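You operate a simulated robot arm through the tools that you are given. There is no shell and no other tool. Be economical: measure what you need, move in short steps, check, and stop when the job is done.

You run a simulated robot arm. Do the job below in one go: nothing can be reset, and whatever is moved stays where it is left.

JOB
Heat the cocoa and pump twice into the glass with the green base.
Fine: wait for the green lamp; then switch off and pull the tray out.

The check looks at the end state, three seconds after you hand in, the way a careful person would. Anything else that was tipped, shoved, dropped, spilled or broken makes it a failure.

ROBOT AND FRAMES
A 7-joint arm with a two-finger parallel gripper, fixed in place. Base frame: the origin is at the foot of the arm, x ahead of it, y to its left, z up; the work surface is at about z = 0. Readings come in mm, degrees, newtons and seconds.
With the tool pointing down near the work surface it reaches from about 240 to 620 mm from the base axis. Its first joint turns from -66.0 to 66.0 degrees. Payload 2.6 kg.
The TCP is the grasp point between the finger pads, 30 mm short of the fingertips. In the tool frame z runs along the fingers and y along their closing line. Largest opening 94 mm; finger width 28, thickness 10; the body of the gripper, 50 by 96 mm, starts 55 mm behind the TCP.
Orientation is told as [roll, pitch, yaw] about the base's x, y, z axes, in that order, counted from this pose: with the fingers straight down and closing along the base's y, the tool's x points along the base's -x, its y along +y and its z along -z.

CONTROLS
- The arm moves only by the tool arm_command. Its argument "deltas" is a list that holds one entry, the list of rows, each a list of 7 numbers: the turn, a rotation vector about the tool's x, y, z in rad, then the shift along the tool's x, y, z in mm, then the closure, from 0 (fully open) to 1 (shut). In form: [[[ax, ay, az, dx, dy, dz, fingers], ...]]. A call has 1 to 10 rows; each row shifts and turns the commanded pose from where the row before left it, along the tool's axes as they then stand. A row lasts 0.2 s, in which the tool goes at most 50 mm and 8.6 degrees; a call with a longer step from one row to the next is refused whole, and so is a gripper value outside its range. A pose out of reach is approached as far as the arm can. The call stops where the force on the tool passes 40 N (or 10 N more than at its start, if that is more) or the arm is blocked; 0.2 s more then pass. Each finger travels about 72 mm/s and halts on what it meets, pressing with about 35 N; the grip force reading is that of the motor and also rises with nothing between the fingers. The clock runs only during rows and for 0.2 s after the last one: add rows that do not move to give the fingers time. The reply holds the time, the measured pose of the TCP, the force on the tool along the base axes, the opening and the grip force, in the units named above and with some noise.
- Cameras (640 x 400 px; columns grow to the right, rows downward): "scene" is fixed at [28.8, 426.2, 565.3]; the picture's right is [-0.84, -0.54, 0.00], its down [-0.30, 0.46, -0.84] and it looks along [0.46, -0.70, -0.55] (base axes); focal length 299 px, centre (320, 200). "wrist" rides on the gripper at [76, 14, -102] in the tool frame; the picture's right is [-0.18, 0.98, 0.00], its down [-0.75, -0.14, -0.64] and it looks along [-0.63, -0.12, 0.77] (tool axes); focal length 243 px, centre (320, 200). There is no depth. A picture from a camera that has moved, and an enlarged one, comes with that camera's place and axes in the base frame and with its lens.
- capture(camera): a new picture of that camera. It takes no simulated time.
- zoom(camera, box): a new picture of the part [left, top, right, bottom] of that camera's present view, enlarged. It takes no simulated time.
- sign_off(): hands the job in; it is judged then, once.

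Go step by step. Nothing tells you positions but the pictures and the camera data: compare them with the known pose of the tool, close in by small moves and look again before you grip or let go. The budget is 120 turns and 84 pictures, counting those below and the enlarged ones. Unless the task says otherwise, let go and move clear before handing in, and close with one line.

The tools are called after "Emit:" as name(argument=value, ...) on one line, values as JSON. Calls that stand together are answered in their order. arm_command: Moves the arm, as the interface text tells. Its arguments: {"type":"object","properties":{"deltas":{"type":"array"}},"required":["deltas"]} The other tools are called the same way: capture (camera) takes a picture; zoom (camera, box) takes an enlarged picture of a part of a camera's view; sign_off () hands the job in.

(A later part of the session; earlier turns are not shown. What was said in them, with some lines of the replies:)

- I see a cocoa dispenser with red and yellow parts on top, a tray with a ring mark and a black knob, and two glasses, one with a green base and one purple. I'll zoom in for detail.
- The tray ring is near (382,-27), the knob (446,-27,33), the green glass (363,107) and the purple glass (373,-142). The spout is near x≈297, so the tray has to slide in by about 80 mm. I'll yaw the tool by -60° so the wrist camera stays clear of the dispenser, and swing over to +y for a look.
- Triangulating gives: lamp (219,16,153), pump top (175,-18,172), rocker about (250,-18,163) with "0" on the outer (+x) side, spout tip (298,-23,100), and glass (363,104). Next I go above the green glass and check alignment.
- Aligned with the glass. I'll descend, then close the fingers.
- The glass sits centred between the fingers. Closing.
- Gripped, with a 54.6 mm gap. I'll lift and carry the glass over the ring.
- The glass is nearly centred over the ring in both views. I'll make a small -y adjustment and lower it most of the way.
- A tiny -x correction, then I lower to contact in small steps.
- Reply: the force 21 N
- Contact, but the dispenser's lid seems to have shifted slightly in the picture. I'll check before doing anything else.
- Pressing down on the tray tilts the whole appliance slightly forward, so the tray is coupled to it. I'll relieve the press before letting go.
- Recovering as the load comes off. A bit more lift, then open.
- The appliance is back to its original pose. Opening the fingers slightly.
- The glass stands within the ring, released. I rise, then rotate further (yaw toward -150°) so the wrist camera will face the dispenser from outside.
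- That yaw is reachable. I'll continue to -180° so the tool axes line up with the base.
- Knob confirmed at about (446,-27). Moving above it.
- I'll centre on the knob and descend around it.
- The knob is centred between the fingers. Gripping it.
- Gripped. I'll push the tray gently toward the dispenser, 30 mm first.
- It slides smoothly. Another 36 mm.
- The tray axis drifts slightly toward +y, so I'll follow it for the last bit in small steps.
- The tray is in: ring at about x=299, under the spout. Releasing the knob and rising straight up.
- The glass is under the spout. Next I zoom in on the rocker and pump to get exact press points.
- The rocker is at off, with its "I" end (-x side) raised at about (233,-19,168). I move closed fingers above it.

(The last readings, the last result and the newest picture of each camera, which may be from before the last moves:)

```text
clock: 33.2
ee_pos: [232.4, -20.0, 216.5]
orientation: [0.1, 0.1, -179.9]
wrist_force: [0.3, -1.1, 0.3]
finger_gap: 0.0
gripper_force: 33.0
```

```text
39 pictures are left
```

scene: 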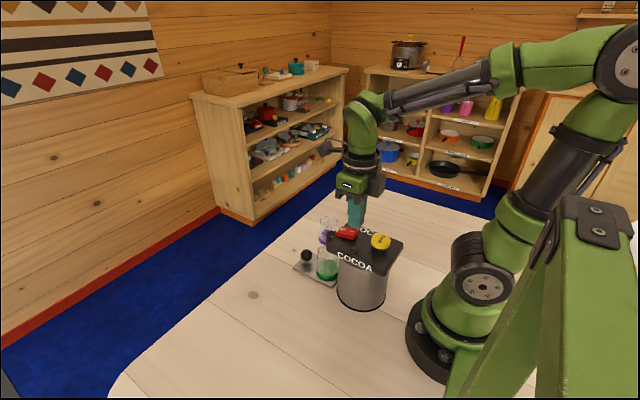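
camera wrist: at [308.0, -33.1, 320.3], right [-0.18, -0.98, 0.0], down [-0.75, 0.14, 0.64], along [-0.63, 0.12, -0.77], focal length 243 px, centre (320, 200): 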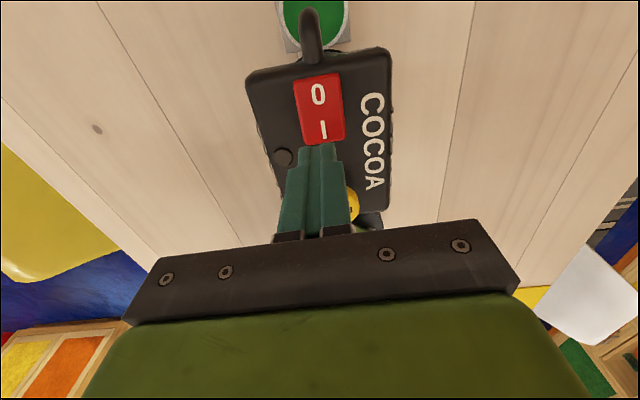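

Aligned over the "I" end. Pressing down in small steps.

Emit:
arm_command(deltas=[[[0, 0, 0, 1, 2, 6, 1], [0, 0, 0, 0, 0, 5, 1], [0, 0, 0, 0, 0, 3, 1], [0, 0, 0, 0, 0, 2, 1], [0, 0, 0, 0, 0, 2, 1]]])

Emit:
zoom(camera="scene", box=[324, 215, 404, 265])

```text
clock: 34.4
ee_pos: [232.8, -22.1, 198.6]
orientation: [0.0, 0.0, -179.9]
wrist_force: [0.1, -0.4, -0.5]
finger_gap: 0.0
gripper_force: 32.8
```

```text
8.00 times, centred on (364, 240) of scene
camera zoom: at [28.8, 426.2, 565.3], right [-0.84, -0.54, 0.0], down [-0.3, 0.46, -0.84], along [0.46, -0.7, -0.55], focal length 2392 px, centre (-32, -120)
```

zoom: 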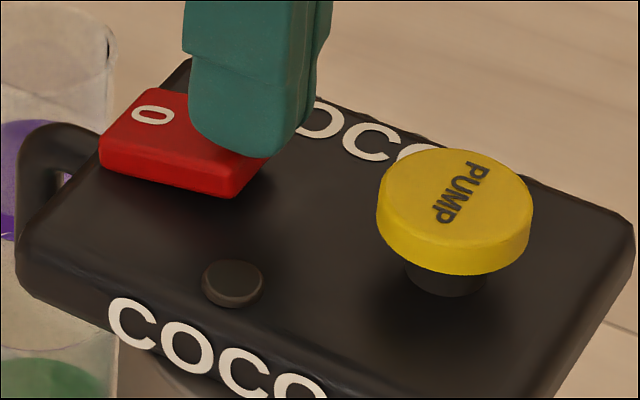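

Emit:
arm_command(deltas=[[[0, 0, 0, 0, 0, 1.5, 1], [0, 0, 0, 0, 0, 1.5, 1], [0, 0, 0, 0, 0, 1.5, 1], [0, 0, 0, 0, 0, 1.5, 1]]])

Emit:
zoom(camera="scene", box=[324, 215, 404, 265])

```text
clock: 35.4
ee_pos: [232.6, -22.3, 193.1]
orientation: [0.0, 0.0, -179.9]
wrist_force: [-0.4, -0.4, 1.3]
finger_gap: 0.2
gripper_force: 33.1
```

```text
8.00 times, centred on (364, 240) of scene
camera zoom: at [28.8, 426.2, 565.3], right [-0.84, -0.54, 0.0], down [-0.3, 0.46, -0.84], along [0.46, -0.7, -0.55], focal length 2392 px, centre (-32, -120)
```

zoom: 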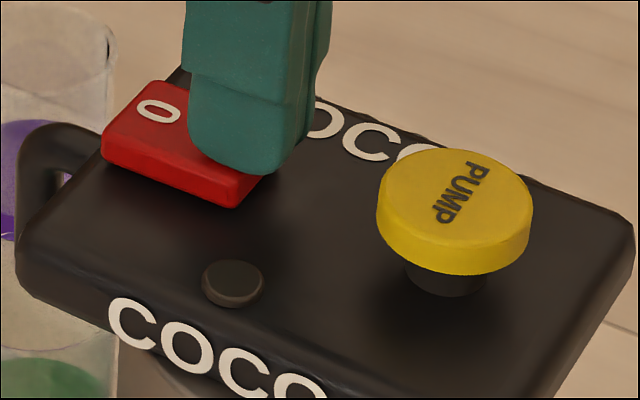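

The rocker is tilting. A bit further.

Emit:
arm_command(deltas=[[[0, 0, 0, 0, 0, 1.5, 1], [0, 0, 0, 0, 0, 1.5, 1], [0, 0, 0, 0, 0, 1, 1], [0, 0, 0, 0, 0, 0, 1]]])

Emit:
zoom(camera="scene", box=[324, 215, 404, 265])

```text
clock: 36.1
ee_pos: [234.1, -23.1, 192.4]
orientation: [0.1, 0.6, -179.9]
wrist_force: [-8.7, -1.1, 9.7]
finger_gap: 0.0
gripper_force: 33.0
stopped in row 3: the force on the tool passed its limit (the readings are from after the stop); the commanded pose is now the measured one
```

```text
8.00 times, centred on (364, 240) of scene
camera zoom: at [28.7, 426.2, 565.3], right [-0.84, -0.54, 0.0], down [-0.3, 0.46, -0.84], along [0.46, -0.7, -0.55], focal length 2392 px, centre (-32, -120)
```

zoom: 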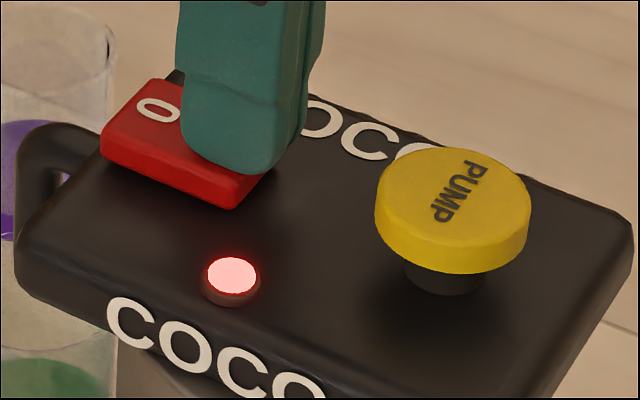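

The lamp lit red: heating. I lift and move above the pump while waiting.

Emit:
arm_command(deltas=[[[0, 0, 0, 0, 0, -15, 1], [0, 0, 0, 0, 0, -25, 1], [0, 0, 0, -19, 0, 0, 1], [0, 0, 0, -19, 0, 0, 1], [0, 0, 0, -19, 0, 0, 1], [0, 0, 0, 0, 0, 0, 1]]])

Emit:
capture(camera="wrist")

Emit:
zoom(camera="scene", box=[304, 180, 432, 260])

```text
clock: 37.5
ee_pos: [177.4, -23.5, 232.3]
orientation: [0.2, 0.5, -179.8]
wrist_force: [0.3, -0.1, -1.2]
finger_gap: 0.2
gripper_force: 33.3
```

```text
35 pictures are left
camera wrist: at [252.4, -35.6, 336.3], right [-0.18, -0.98, 0.0], down [-0.76, 0.14, 0.64], along [-0.62, 0.12, -0.77], focal length 243 px, centre (320, 200)
```

wrist: 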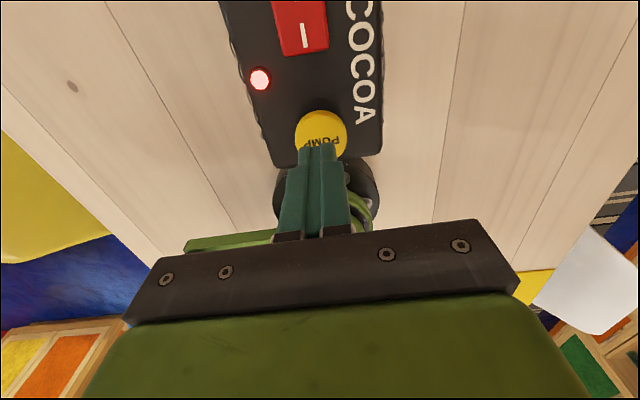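

```text
5.00 times, centred on (368, 220) of scene
camera zoom: at [28.8, 426.2, 565.3], right [-0.84, -0.54, 0.0], down [-0.3, 0.46, -0.84], along [0.46, -0.7, -0.55], focal length 1495 px, centre (80, 100)
```

zoom: 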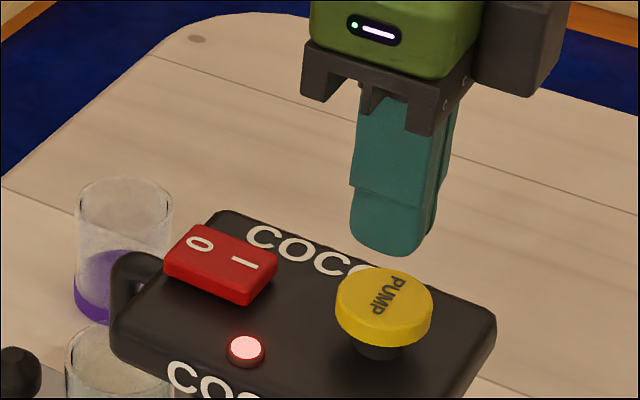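

I'm above the pump (about (178,-22)). Waiting for the lamp to turn green.

Emit:
arm_command(deltas=[[[0, 0, 0, 0, 0, 0, 1], [0, 0, 0, 0, 0, 0, 1], [0, 0, 0, 0, 0, 0, 1], [0, 0, 0, 0, 0, 0, 1], [0, 0, 0, 0, 0, 0, 1], [0, 0, 0, 0, 0, 0, 1], [0, 0, 0, 0, 0, 0, 1], [0, 0, 0, 0, 0, 0, 1], [0, 0, 0, 0, 0, 0, 1], [0, 0, 0, 0, 0, 0, 1]]])

Emit:
arm_command(deltas=[[[0, 0, 0, 0, 0, 0, 1], [0, 0, 0, 0, 0, 0, 1], [0, 0, 0, 0, 0, 0, 1], [0, 0, 0, 0, 0, 0, 1], [0, 0, 0, 0, 0, 0, 1], [0, 0, 0, 0, 0, 0, 1], [0, 0, 0, 0, 0, 0, 1], [0, 0, 0, 0, 0, 0, 1], [0, 0, 0, 0, 0, 0, 1], [0, 0, 0, 0, 0, 0, 1]]])

Emit:
zoom(camera="scene", box=[324, 215, 404, 265])

```text
clock: 39.8
ee_pos: [176.7, -23.4, 232.1]
orientation: [0.0, 0.5, -179.9]
wrist_force: [-0.1, 0.0, 0.5]
finger_gap: 0.0
gripper_force: 32.8
```

```text
clock: 42.0
ee_pos: [176.8, -23.5, 231.4]
orientation: [0.0, 0.4, -179.9]
wrist_force: [0.6, 0.3, 0.9]
finger_gap: 0.2
gripper_force: 32.9
```

```text
8.00 times, centred on (364, 240) of scene
camera zoom: at [28.8, 426.2, 565.3], right [-0.84, -0.54, 0.0], down [-0.3, 0.46, -0.84], along [0.46, -0.7, -0.55], focal length 2392 px, centre (-32, -120)
```

zoom: 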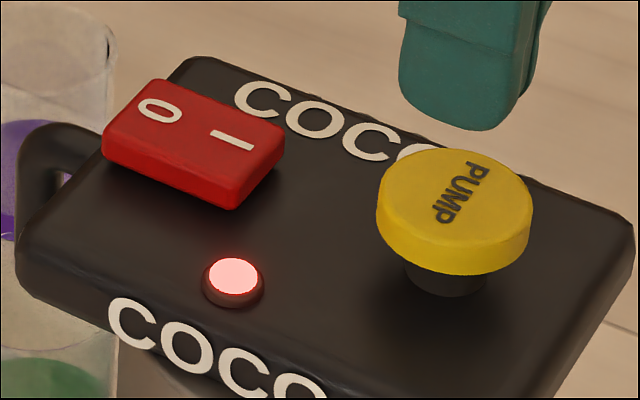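

Still red, so I keep waiting.

Emit:
arm_command(deltas=[[[0, 0, 0, 0, 0, 0, 1], [0, 0, 0, 0, 0, 0, 1], [0, 0, 0, 0, 0, 0, 1], [0, 0, 0, 0, 0, 0, 1], [0, 0, 0, 0, 0, 0, 1], [0, 0, 0, 0, 0, 0, 1], [0, 0, 0, 0, 0, 0, 1], [0, 0, 0, 0, 0, 0, 1], [0, 0, 0, 0, 0, 0, 1], [0, 0, 0, 0, 0, 0, 1]]])

Emit:
arm_command(deltas=[[[0, 0, 0, 0, 0, 0, 1], [0, 0, 0, 0, 0, 0, 1], [0, 0, 0, 0, 0, 0, 1], [0, 0, 0, 0, 0, 0, 1], [0, 0, 0, 0, 0, 0, 1], [0, 0, 0, 0, 0, 0, 1], [0, 0, 0, 0, 0, 0, 1], [0, 0, 0, 0, 0, 0, 1], [0, 0, 0, 0, 0, 0, 1], [0, 0, 0, 0, 0, 0, 1]]])

Emit:
zoom(camera="scene", box=[324, 215, 404, 265])

```text
clock: 44.1
ee_pos: [175.6, -23.6, 233.1]
orientation: [-0.1, 0.5, -180.0]
wrist_force: [0.2, 0.0, 0.5]
finger_gap: 0.0
gripper_force: 33.3
```

```text
clock: 46.4
ee_pos: [176.6, -23.7, 232.6]
orientation: [0.0, 0.5, -179.8]
wrist_force: [-0.5, -0.2, -0.5]
finger_gap: 0.0
gripper_force: 33.3
```

```text
8.00 times, centred on (364, 240) of scene
camera zoom: at [28.8, 426.2, 565.3], right [-0.84, -0.54, 0.0], down [-0.3, 0.46, -0.84], along [0.46, -0.7, -0.55], focal length 2392 px, centre (-32, -120)
```

zoom: 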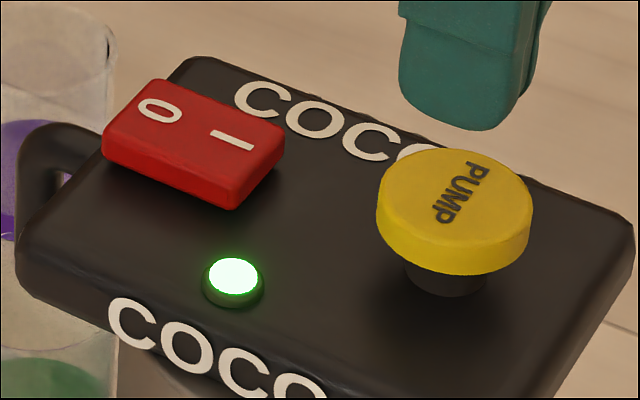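

Green. Pressing the pump: down to contact, then the stroke.

Emit:
arm_command(deltas=[[[0, 0, 0, 1, -1, 14, 1], [0, 0, 0, 0, 0, 12, 1], [0, 0, 0, 0, 0, 3, 1], [0, 0, 0, 0, 0, 3, 1], [0, 0, 0, 0, 0, 3, 1], [0, 0, 0, 0, 0, 2, 1]]])

Emit:
zoom(camera="scene", box=[260, 200, 420, 300])

```text
clock: 47.8
ee_pos: [178.6, -21.3, 195.0]
orientation: [0.1, 0.5, -179.8]
wrist_force: [-1.2, 0.7, 4.2]
finger_gap: 0.0
gripper_force: 32.8
```

```text
4.00 times, centred on (340, 250) of scene
camera zoom: at [28.8, 426.2, 565.3], right [-0.84, -0.54, 0.0], down [-0.3, 0.46, -0.84], along [0.46, -0.7, -0.55], focal length 1196 px, centre (240, 0)
```

zoom: 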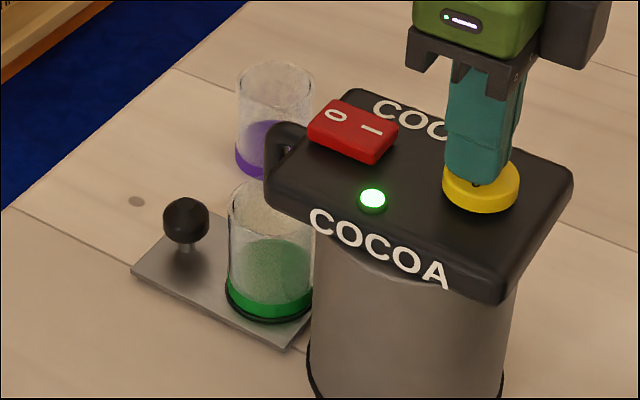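

The pump is going down with a light spring. Continuing to the bottom of the stroke.

Emit:
arm_command(deltas=[[[0, 0, 0, 0, 0, 1.5, 1], [0, 0, 0, 0, 0, 1.5, 1], [0, 0, 0, 0, 0, 1.5, 1], [0, 0, 0, 0, 0, 1, 1], [0, 0, 0, 0, 0, 1, 1], [0, 0, 0, 0, 0, 0, 1]]])

Emit:
zoom(camera="scene", box=[260, 200, 420, 300])

```text
clock: 49.2
ee_pos: [177.6, -22.6, 189.2]
orientation: [0.0, 0.6, 180.0]
wrist_force: [-11.0, 2.0, 23.1]
finger_gap: 0.0
gripper_force: 33.0
stopped in row 6: the force on the tool passed its limit (the readings are from after the stop); the commanded pose is now the measured one
```

```text
4.00 times, centred on (340, 250) of scene
camera zoom: at [28.7, 426.2, 565.3], right [-0.84, -0.54, 0.0], down [-0.3, 0.46, -0.84], along [0.46, -0.7, -0.55], focal length 1196 px, centre (240, 0)
```

zoom: 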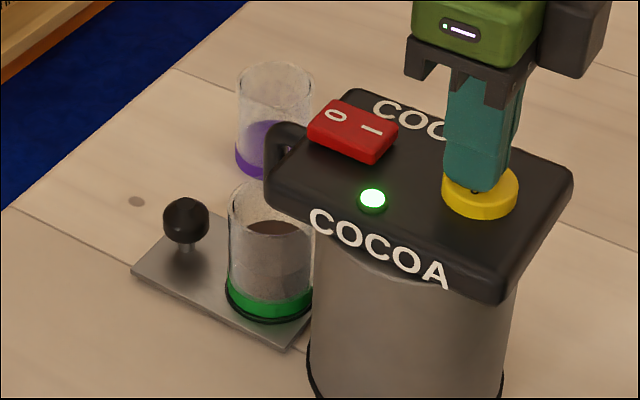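

One portion dispensed: brown cocoa is in the glass. I release fully, let the pump return, and look.

Emit:
arm_command(deltas=[[[0, 0, 0, 0, 0, -8, 1], [0, 0, 0, 0, 0, -12, 1], [0, 0, 0, 0, 0, -6, 1], [0, 0, 0, 0, 0, 0, 1], [0, 0, 0, 0, 0, 0, 1], [0, 0, 0, 0, 0, 0, 1]]])

Emit:
zoom(camera="scene", box=[260, 200, 420, 300])

```text
clock: 50.6
ee_pos: [178.1, -22.0, 215.1]
orientation: [0.1, 0.6, -179.9]
wrist_force: [-0.3, 0.1, -0.1]
finger_gap: 0.0
gripper_force: 33.3
```

```text
4.00 times, centred on (340, 250) of scene
camera zoom: at [28.8, 426.2, 565.3], right [-0.84, -0.54, 0.0], down [-0.3, 0.46, -0.84], along [0.46, -0.7, -0.55], focal length 1196 px, centre (240, 0)
```

zoom: 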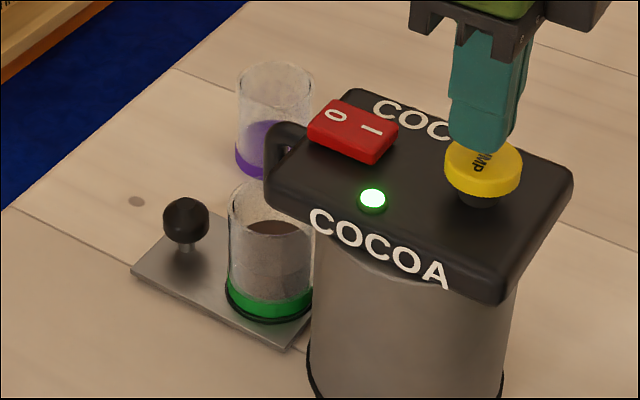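

The pump has returned. Second stroke.

Emit:
arm_command(deltas=[[[0, 0, 0, 0, 0, 10, 1], [0, 0, 0, 0, 0, 5, 1], [0, 0, 0, 0, 0, 3, 1], [0, 0, 0, 0, 0, 3, 1], [0, 0, 0, 0, 0, 2, 1], [0, 0, 0, 0, 0, 1.5, 1], [0, 0, 0, 0, 0, 1.5, 1], [0, 0, 0, 0, 0, 1, 1]]])

Emit:
zoom(camera="scene", box=[260, 200, 420, 300])

```text
clock: 52.5
ee_pos: [179.3, -22.0, 189.5]
orientation: [0.0, 0.6, 179.9]
wrist_force: [-10.9, 0.9, 24.6]
finger_gap: 0.0
gripper_force: 33.0
stopped in row 8: the force on the tool passed its limit (the readings are from after the stop); the commanded pose is now the measured one
```

```text
4.00 times, centred on (340, 250) of scene
camera zoom: at [28.7, 426.2, 565.3], right [-0.84, -0.54, 0.0], down [-0.3, 0.46, -0.84], along [0.46, -0.7, -0.55], focal length 1196 px, centre (240, 0)
```

zoom: 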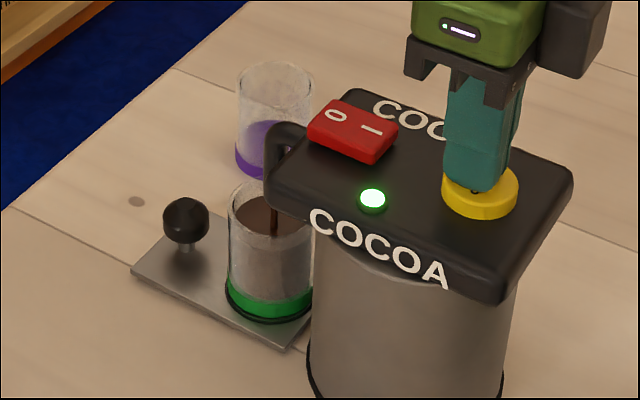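

The second portion is flowing. I release, rise, and move over the "0" end of the rocker.

Emit:
arm_command(deltas=[[[0, 0, 0, 0, 0, -10, 1], [0, 0, 0, 0, 0, -20, 1], [0, 0, 0, 0, 0, -20, 1], [0, 0, 0, 30, 0.7, 0, 1], [0, 0, 0, 30, 0.7, 0, 1], [0, 0, 0, 31, 0.6, 0, 1], [0, 0, 0, 0, 0, 15, 1], [0, 0, 0, 0, 0, 10, 1], [0, 0, 0, 0, 0, 0, 1]]])

Emit:
zoom(camera="scene", box=[260, 200, 420, 300])

Emit:
capture(camera="wrist")

```text
clock: 54.5
ee_pos: [269.2, -23.5, 215.4]
orientation: [0.1, 0.6, 180.1]
wrist_force: [0.3, 0.3, -0.3]
finger_gap: 0.0
gripper_force: 32.7
```

```text
4.00 times, centred on (340, 250) of scene
camera zoom: at [28.8, 426.2, 565.3], right [-0.84, -0.54, 0.0], down [-0.3, 0.46, -0.84], along [0.46, -0.7, -0.55], focal length 1196 px, centre (240, 0)
```

zoom: 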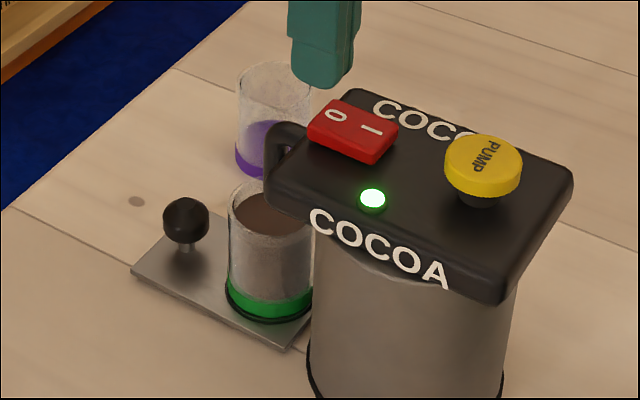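

```text
26 pictures are left
camera wrist: at [344.4, -36.3, 319.3], right [-0.18, -0.98, 0.0], down [-0.76, 0.14, 0.63], along [-0.62, 0.12, -0.77], focal length 243 px, centre (320, 200)
```

wrist: 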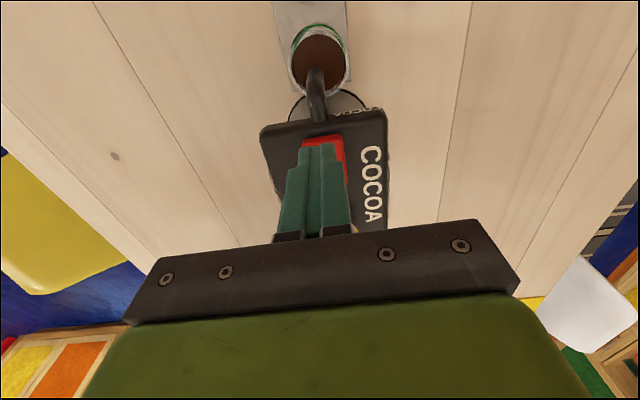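

Second portion is in, nothing spilled. Pressing the "0" end.

Emit:
arm_command(deltas=[[[0, 0, 0, 0, 0, 8, 1], [0, 0, 0, 0, 0, 6, 1], [0, 0, 0, 0, 0, 3, 1], [0, 0, 0, 0, 0, 2, 1], [0, 0, 0, 0, 0, 1.5, 1], [0, 0, 0, 0, 0, 1.5, 1], [0, 0, 0, 0, 0, 1.5, 1], [0, 0, 0, 0, 0, 1, 1]]])

Emit:
zoom(camera="scene", box=[260, 200, 420, 300])

```text
clock: 56.3
ee_pos: [270.1, -25.3, 192.4]
orientation: [0.1, 0.7, 179.9]
wrist_force: [-4.4, 0.2, 21.3]
finger_gap: 0.0
gripper_force: 33.0
```

```text
4.00 times, centred on (340, 250) of scene
camera zoom: at [28.7, 426.2, 565.3], right [-0.84, -0.54, 0.0], down [-0.3, 0.46, -0.84], along [0.46, -0.7, -0.55], focal length 1196 px, centre (240, 0)
```

zoom: 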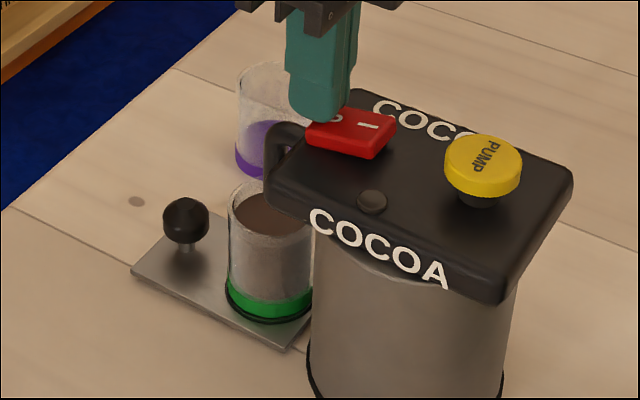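

Switched off: lamp is dark and the rocker is back at 0. I rise and go back above the tray knob with the fingers half open.

Emit:
arm_command(deltas=[[[0, -0.006, 0, 0, 0, -15, 1], [0, -0.006, 0, 0, 0, -35, 1], [0, 0, 0, 31, 0.4, 0, 1], [0, 0, 0, 31, 0.4, 0, 0.8], [0, 0, 0, 31, 0.2, 0, 0.6], [0, 0, 0, 0, 0, 40, 0.4], [0, 0, 0, 0, 0, 40, 0.4], [0, 0, 0, 0, 0, 40, 0.4], [0, 0, 0, 0, 0, 0, 0.4]]])

Emit:
capture(camera="wrist")

Emit:
zoom(camera="scene", box=[260, 200, 420, 300])

```text
clock: 58.3
ee_pos: [361.9, -24.3, 120.4]
orientation: [0.1, 0.1, 180.0]
wrist_force: [0.7, 0.5, 0.6]
finger_gap: 56.5
gripper_force: 0.1
```

```text
24 pictures are left
camera wrist: at [438.0, -37.6, 223.9], right [-0.18, -0.98, 0.0], down [-0.75, 0.14, 0.64], along [-0.63, 0.12, -0.77], focal length 243 px, centre (320, 200)
```

wrist: 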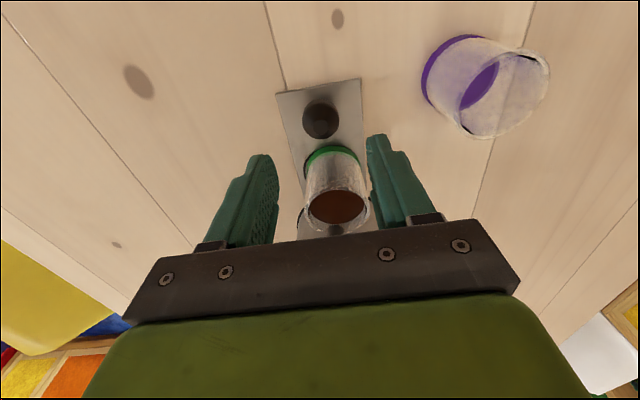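

```text
4.00 times, centred on (340, 250) of scene
camera zoom: at [28.8, 426.2, 565.3], right [-0.84, -0.54, 0.0], down [-0.3, 0.46, -0.84], along [0.46, -0.7, -0.55], focal length 1196 px, centre (240, 0)
```

zoom: 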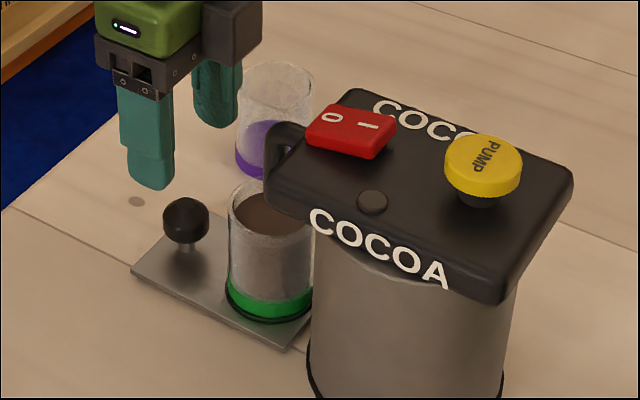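

Knob directly below. Descend and grip.

Emit:
arm_command(deltas=[[[0, 0, 0, 1, 1, 30, 0.4], [0, 0, 0, 0, 0, 28, 0.4], [0, 0, 0, 0, 0, 20, 0.4], [0, 0, 0, 0, 0, 0, 0.4], [0, 0, 0, 0, 0, 0, 0.6], [0, 0, 0, 0, 0, 0, 0.75], [0, 0, 0, 0, 0, 0, 0.8], [0, 0, 0, 0, 0, 0, 0.8]]])

Emit:
zoom(camera="scene", box=[240, 200, 400, 300])

```text
clock: 60.1
ee_pos: [362.8, -26.2, 42.7]
orientation: [0.2, -0.1, -180.0]
wrist_force: [0.1, -0.8, 0.5]
finger_gap: 29.2
gripper_force: 34.8
```

```text
4.00 times, centred on (320, 250) of scene
camera zoom: at [28.8, 426.2, 565.3], right [-0.84, -0.54, 0.0], down [-0.3, 0.46, -0.84], along [0.46, -0.7, -0.55], focal length 1196 px, centre (320, 0)
```

zoom: 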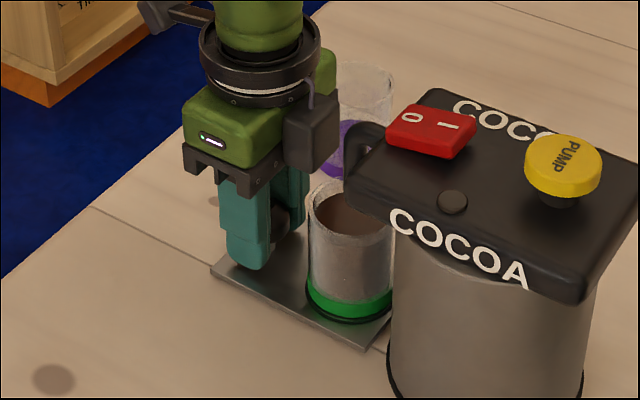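

Gripped. Pulling out gently so the cocoa doesn't slosh.

Emit:
arm_command(deltas=[[[0, 0, 0, 1, 0, 0, 0.8], [0, 0, 0, 2, 0.1, 0, 0.8], [0, 0, 0, 3, 0.1, 0, 0.8], [0, 0, 0, 4, 0.2, 0, 0.8], [0, 0, 0, 5, 0.2, 0, 0.8], [0, 0, 0, 5, 0.2, 0, 0.8], [0, 0, 0, 4, 0.2, 0, 0.8], [0, 0, 0, 3, 0.1, 0, 0.8], [0, 0, 0, 2, 0, 0, 0.8], [0, 0, 0, 1, 0, 0, 0.8]]])

Emit:
arm_command(deltas=[[[0, 0, 0, 1, 0, 0, 0.8], [0, 0, 0, 2, 0.1, 0, 0.8], [0, 0, 0, 4, 0.1, 0, 0.8], [0, 0, 0, 5, 0.1, 0, 0.8], [0, 0, 0, 5, 0.1, 0, 0.8], [0, 0, 0, 5, 0.1, 0, 0.8], [0, 0, 0, 4, 0.1, 0, 0.8], [0, 0, 0, 2, 0, 0, 0.8], [0, 0, 0, 1, 0, 0, 0.8]]])

Emit:
zoom(camera="scene", box=[240, 200, 400, 300])

```text
clock: 62.3
ee_pos: [393.1, -27.4, 43.3]
orientation: [0.1, 0.0, -180.0]
wrist_force: [-0.2, 0.1, 0.4]
finger_gap: 29.0
gripper_force: 35.5
```

```text
clock: 64.3
ee_pos: [421.5, -27.7, 42.3]
orientation: [0.1, -0.1, 180.1]
wrist_force: [-0.5, 0.1, -0.3]
finger_gap: 29.2
gripper_force: 35.2
```

```text
4.00 times, centred on (320, 250) of scene
camera zoom: at [28.8, 426.2, 565.3], right [-0.84, -0.54, 0.0], down [-0.3, 0.46, -0.84], along [0.46, -0.7, -0.55], focal length 1196 px, centre (320, 0)
```

zoom: 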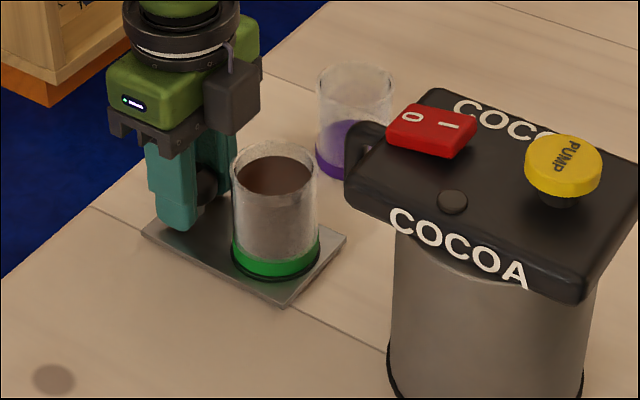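

Emit:
arm_command(deltas=[[[0, 0, 0, 1, 0, 0, 0.8], [0, 0, 0, 2, 0.1, 0, 0.8], [0, 0, 0, 4, 0.1, 0, 0.8], [0, 0, 0, 5, 0.1, 0, 0.8], [0, 0, 0, 5, 0.1, 0, 0.8], [0, 0, 0, 4, 0, 0, 0.8], [0, 0, 0, 2.5, 0, 0, 0.8], [0, 0, 0, 1.5, 0, 0, 0.8], [0, 0, 0, 0, 0, 0, 0.8]]])

Emit:
zoom(camera="scene", box=[240, 200, 400, 300])

```text
clock: 66.3
ee_pos: [446.0, -28.3, 42.8]
orientation: [0.2, 0.1, 180.0]
wrist_force: [-1.6, -0.1, 1.7]
finger_gap: 29.2
gripper_force: 34.5
```

```text
4.00 times, centred on (320, 250) of scene
camera zoom: at [28.8, 426.2, 565.3], right [-0.84, -0.54, 0.0], down [-0.3, 0.46, -0.84], along [0.46, -0.7, -0.55], focal length 1196 px, centre (320, 0)
```

zoom: 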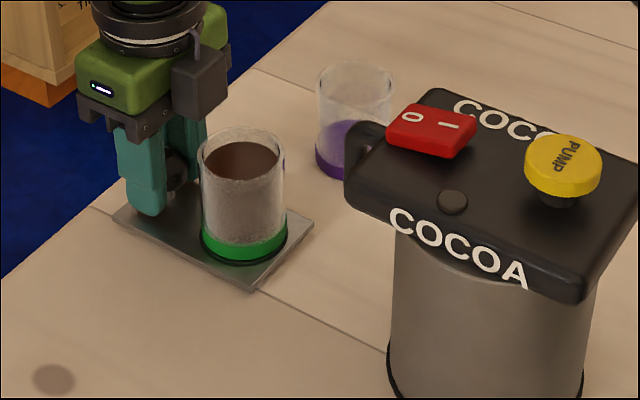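

The tray is fully out at its original position. I release the knob and rise clear.

Emit:
arm_command(deltas=[[[0, 0, 0, 0, 0, 0, 0.6], [0, 0, 0, 0, 0, 0, 0.35], [0, 0, 0, 0, 0, 0, 0.35], [0, 0, 0, 0, 0, -15, 0.35], [0, 0, 0, 0, 0, -35, 0.35], [0, 0, 0, 0, 0, -45, 0.35], [0, 0, 0, 0, 0, -45, 0.35], [0, 0, 0, 0, 0, -40, 0.35], [0, 0, 0, 0, 0, 0, 0.35], [0, 0, 0, 0, 0, 0, 0.35]]])

Emit:
capture(camera="scene")

Emit:
zoom(camera="scene", box=[240, 200, 400, 300])

```text
clock: 68.5
ee_pos: [446.7, -27.7, 222.9]
orientation: [0.1, 0.0, 179.9]
wrist_force: [0.2, -0.3, -0.4]
finger_gap: 61.3
gripper_force: 0.1
```

```text
19 pictures are left
```

scene: 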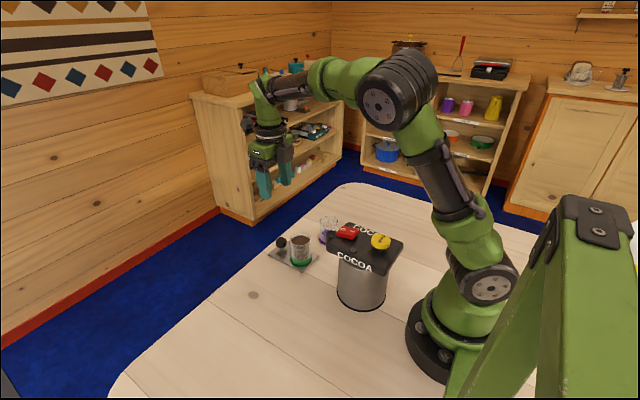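

```text
4.00 times, centred on (320, 250) of scene
camera zoom: at [28.8, 426.2, 565.3], right [-0.84, -0.54, 0.0], down [-0.3, 0.46, -0.84], along [0.46, -0.7, -0.55], focal length 1196 px, centre (320, 0)
```

zoom: 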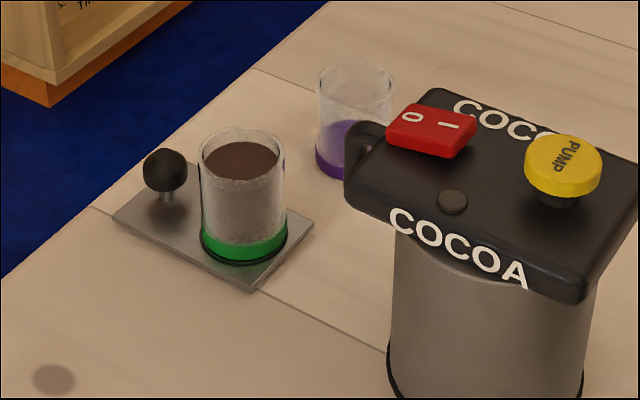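

The green-base glass holds two portions on the pulled-out tray, the dispenser is off, nothing is spilled or disturbed, and the arm is clear. Handing in.

Emit:
sign_off()

```text
The job is handed in.
```

The cocoa was heated until the lamp turned green and pumped twice into the green-base glass; then I switched the dispenser off and pulled the tray out, with no spills.
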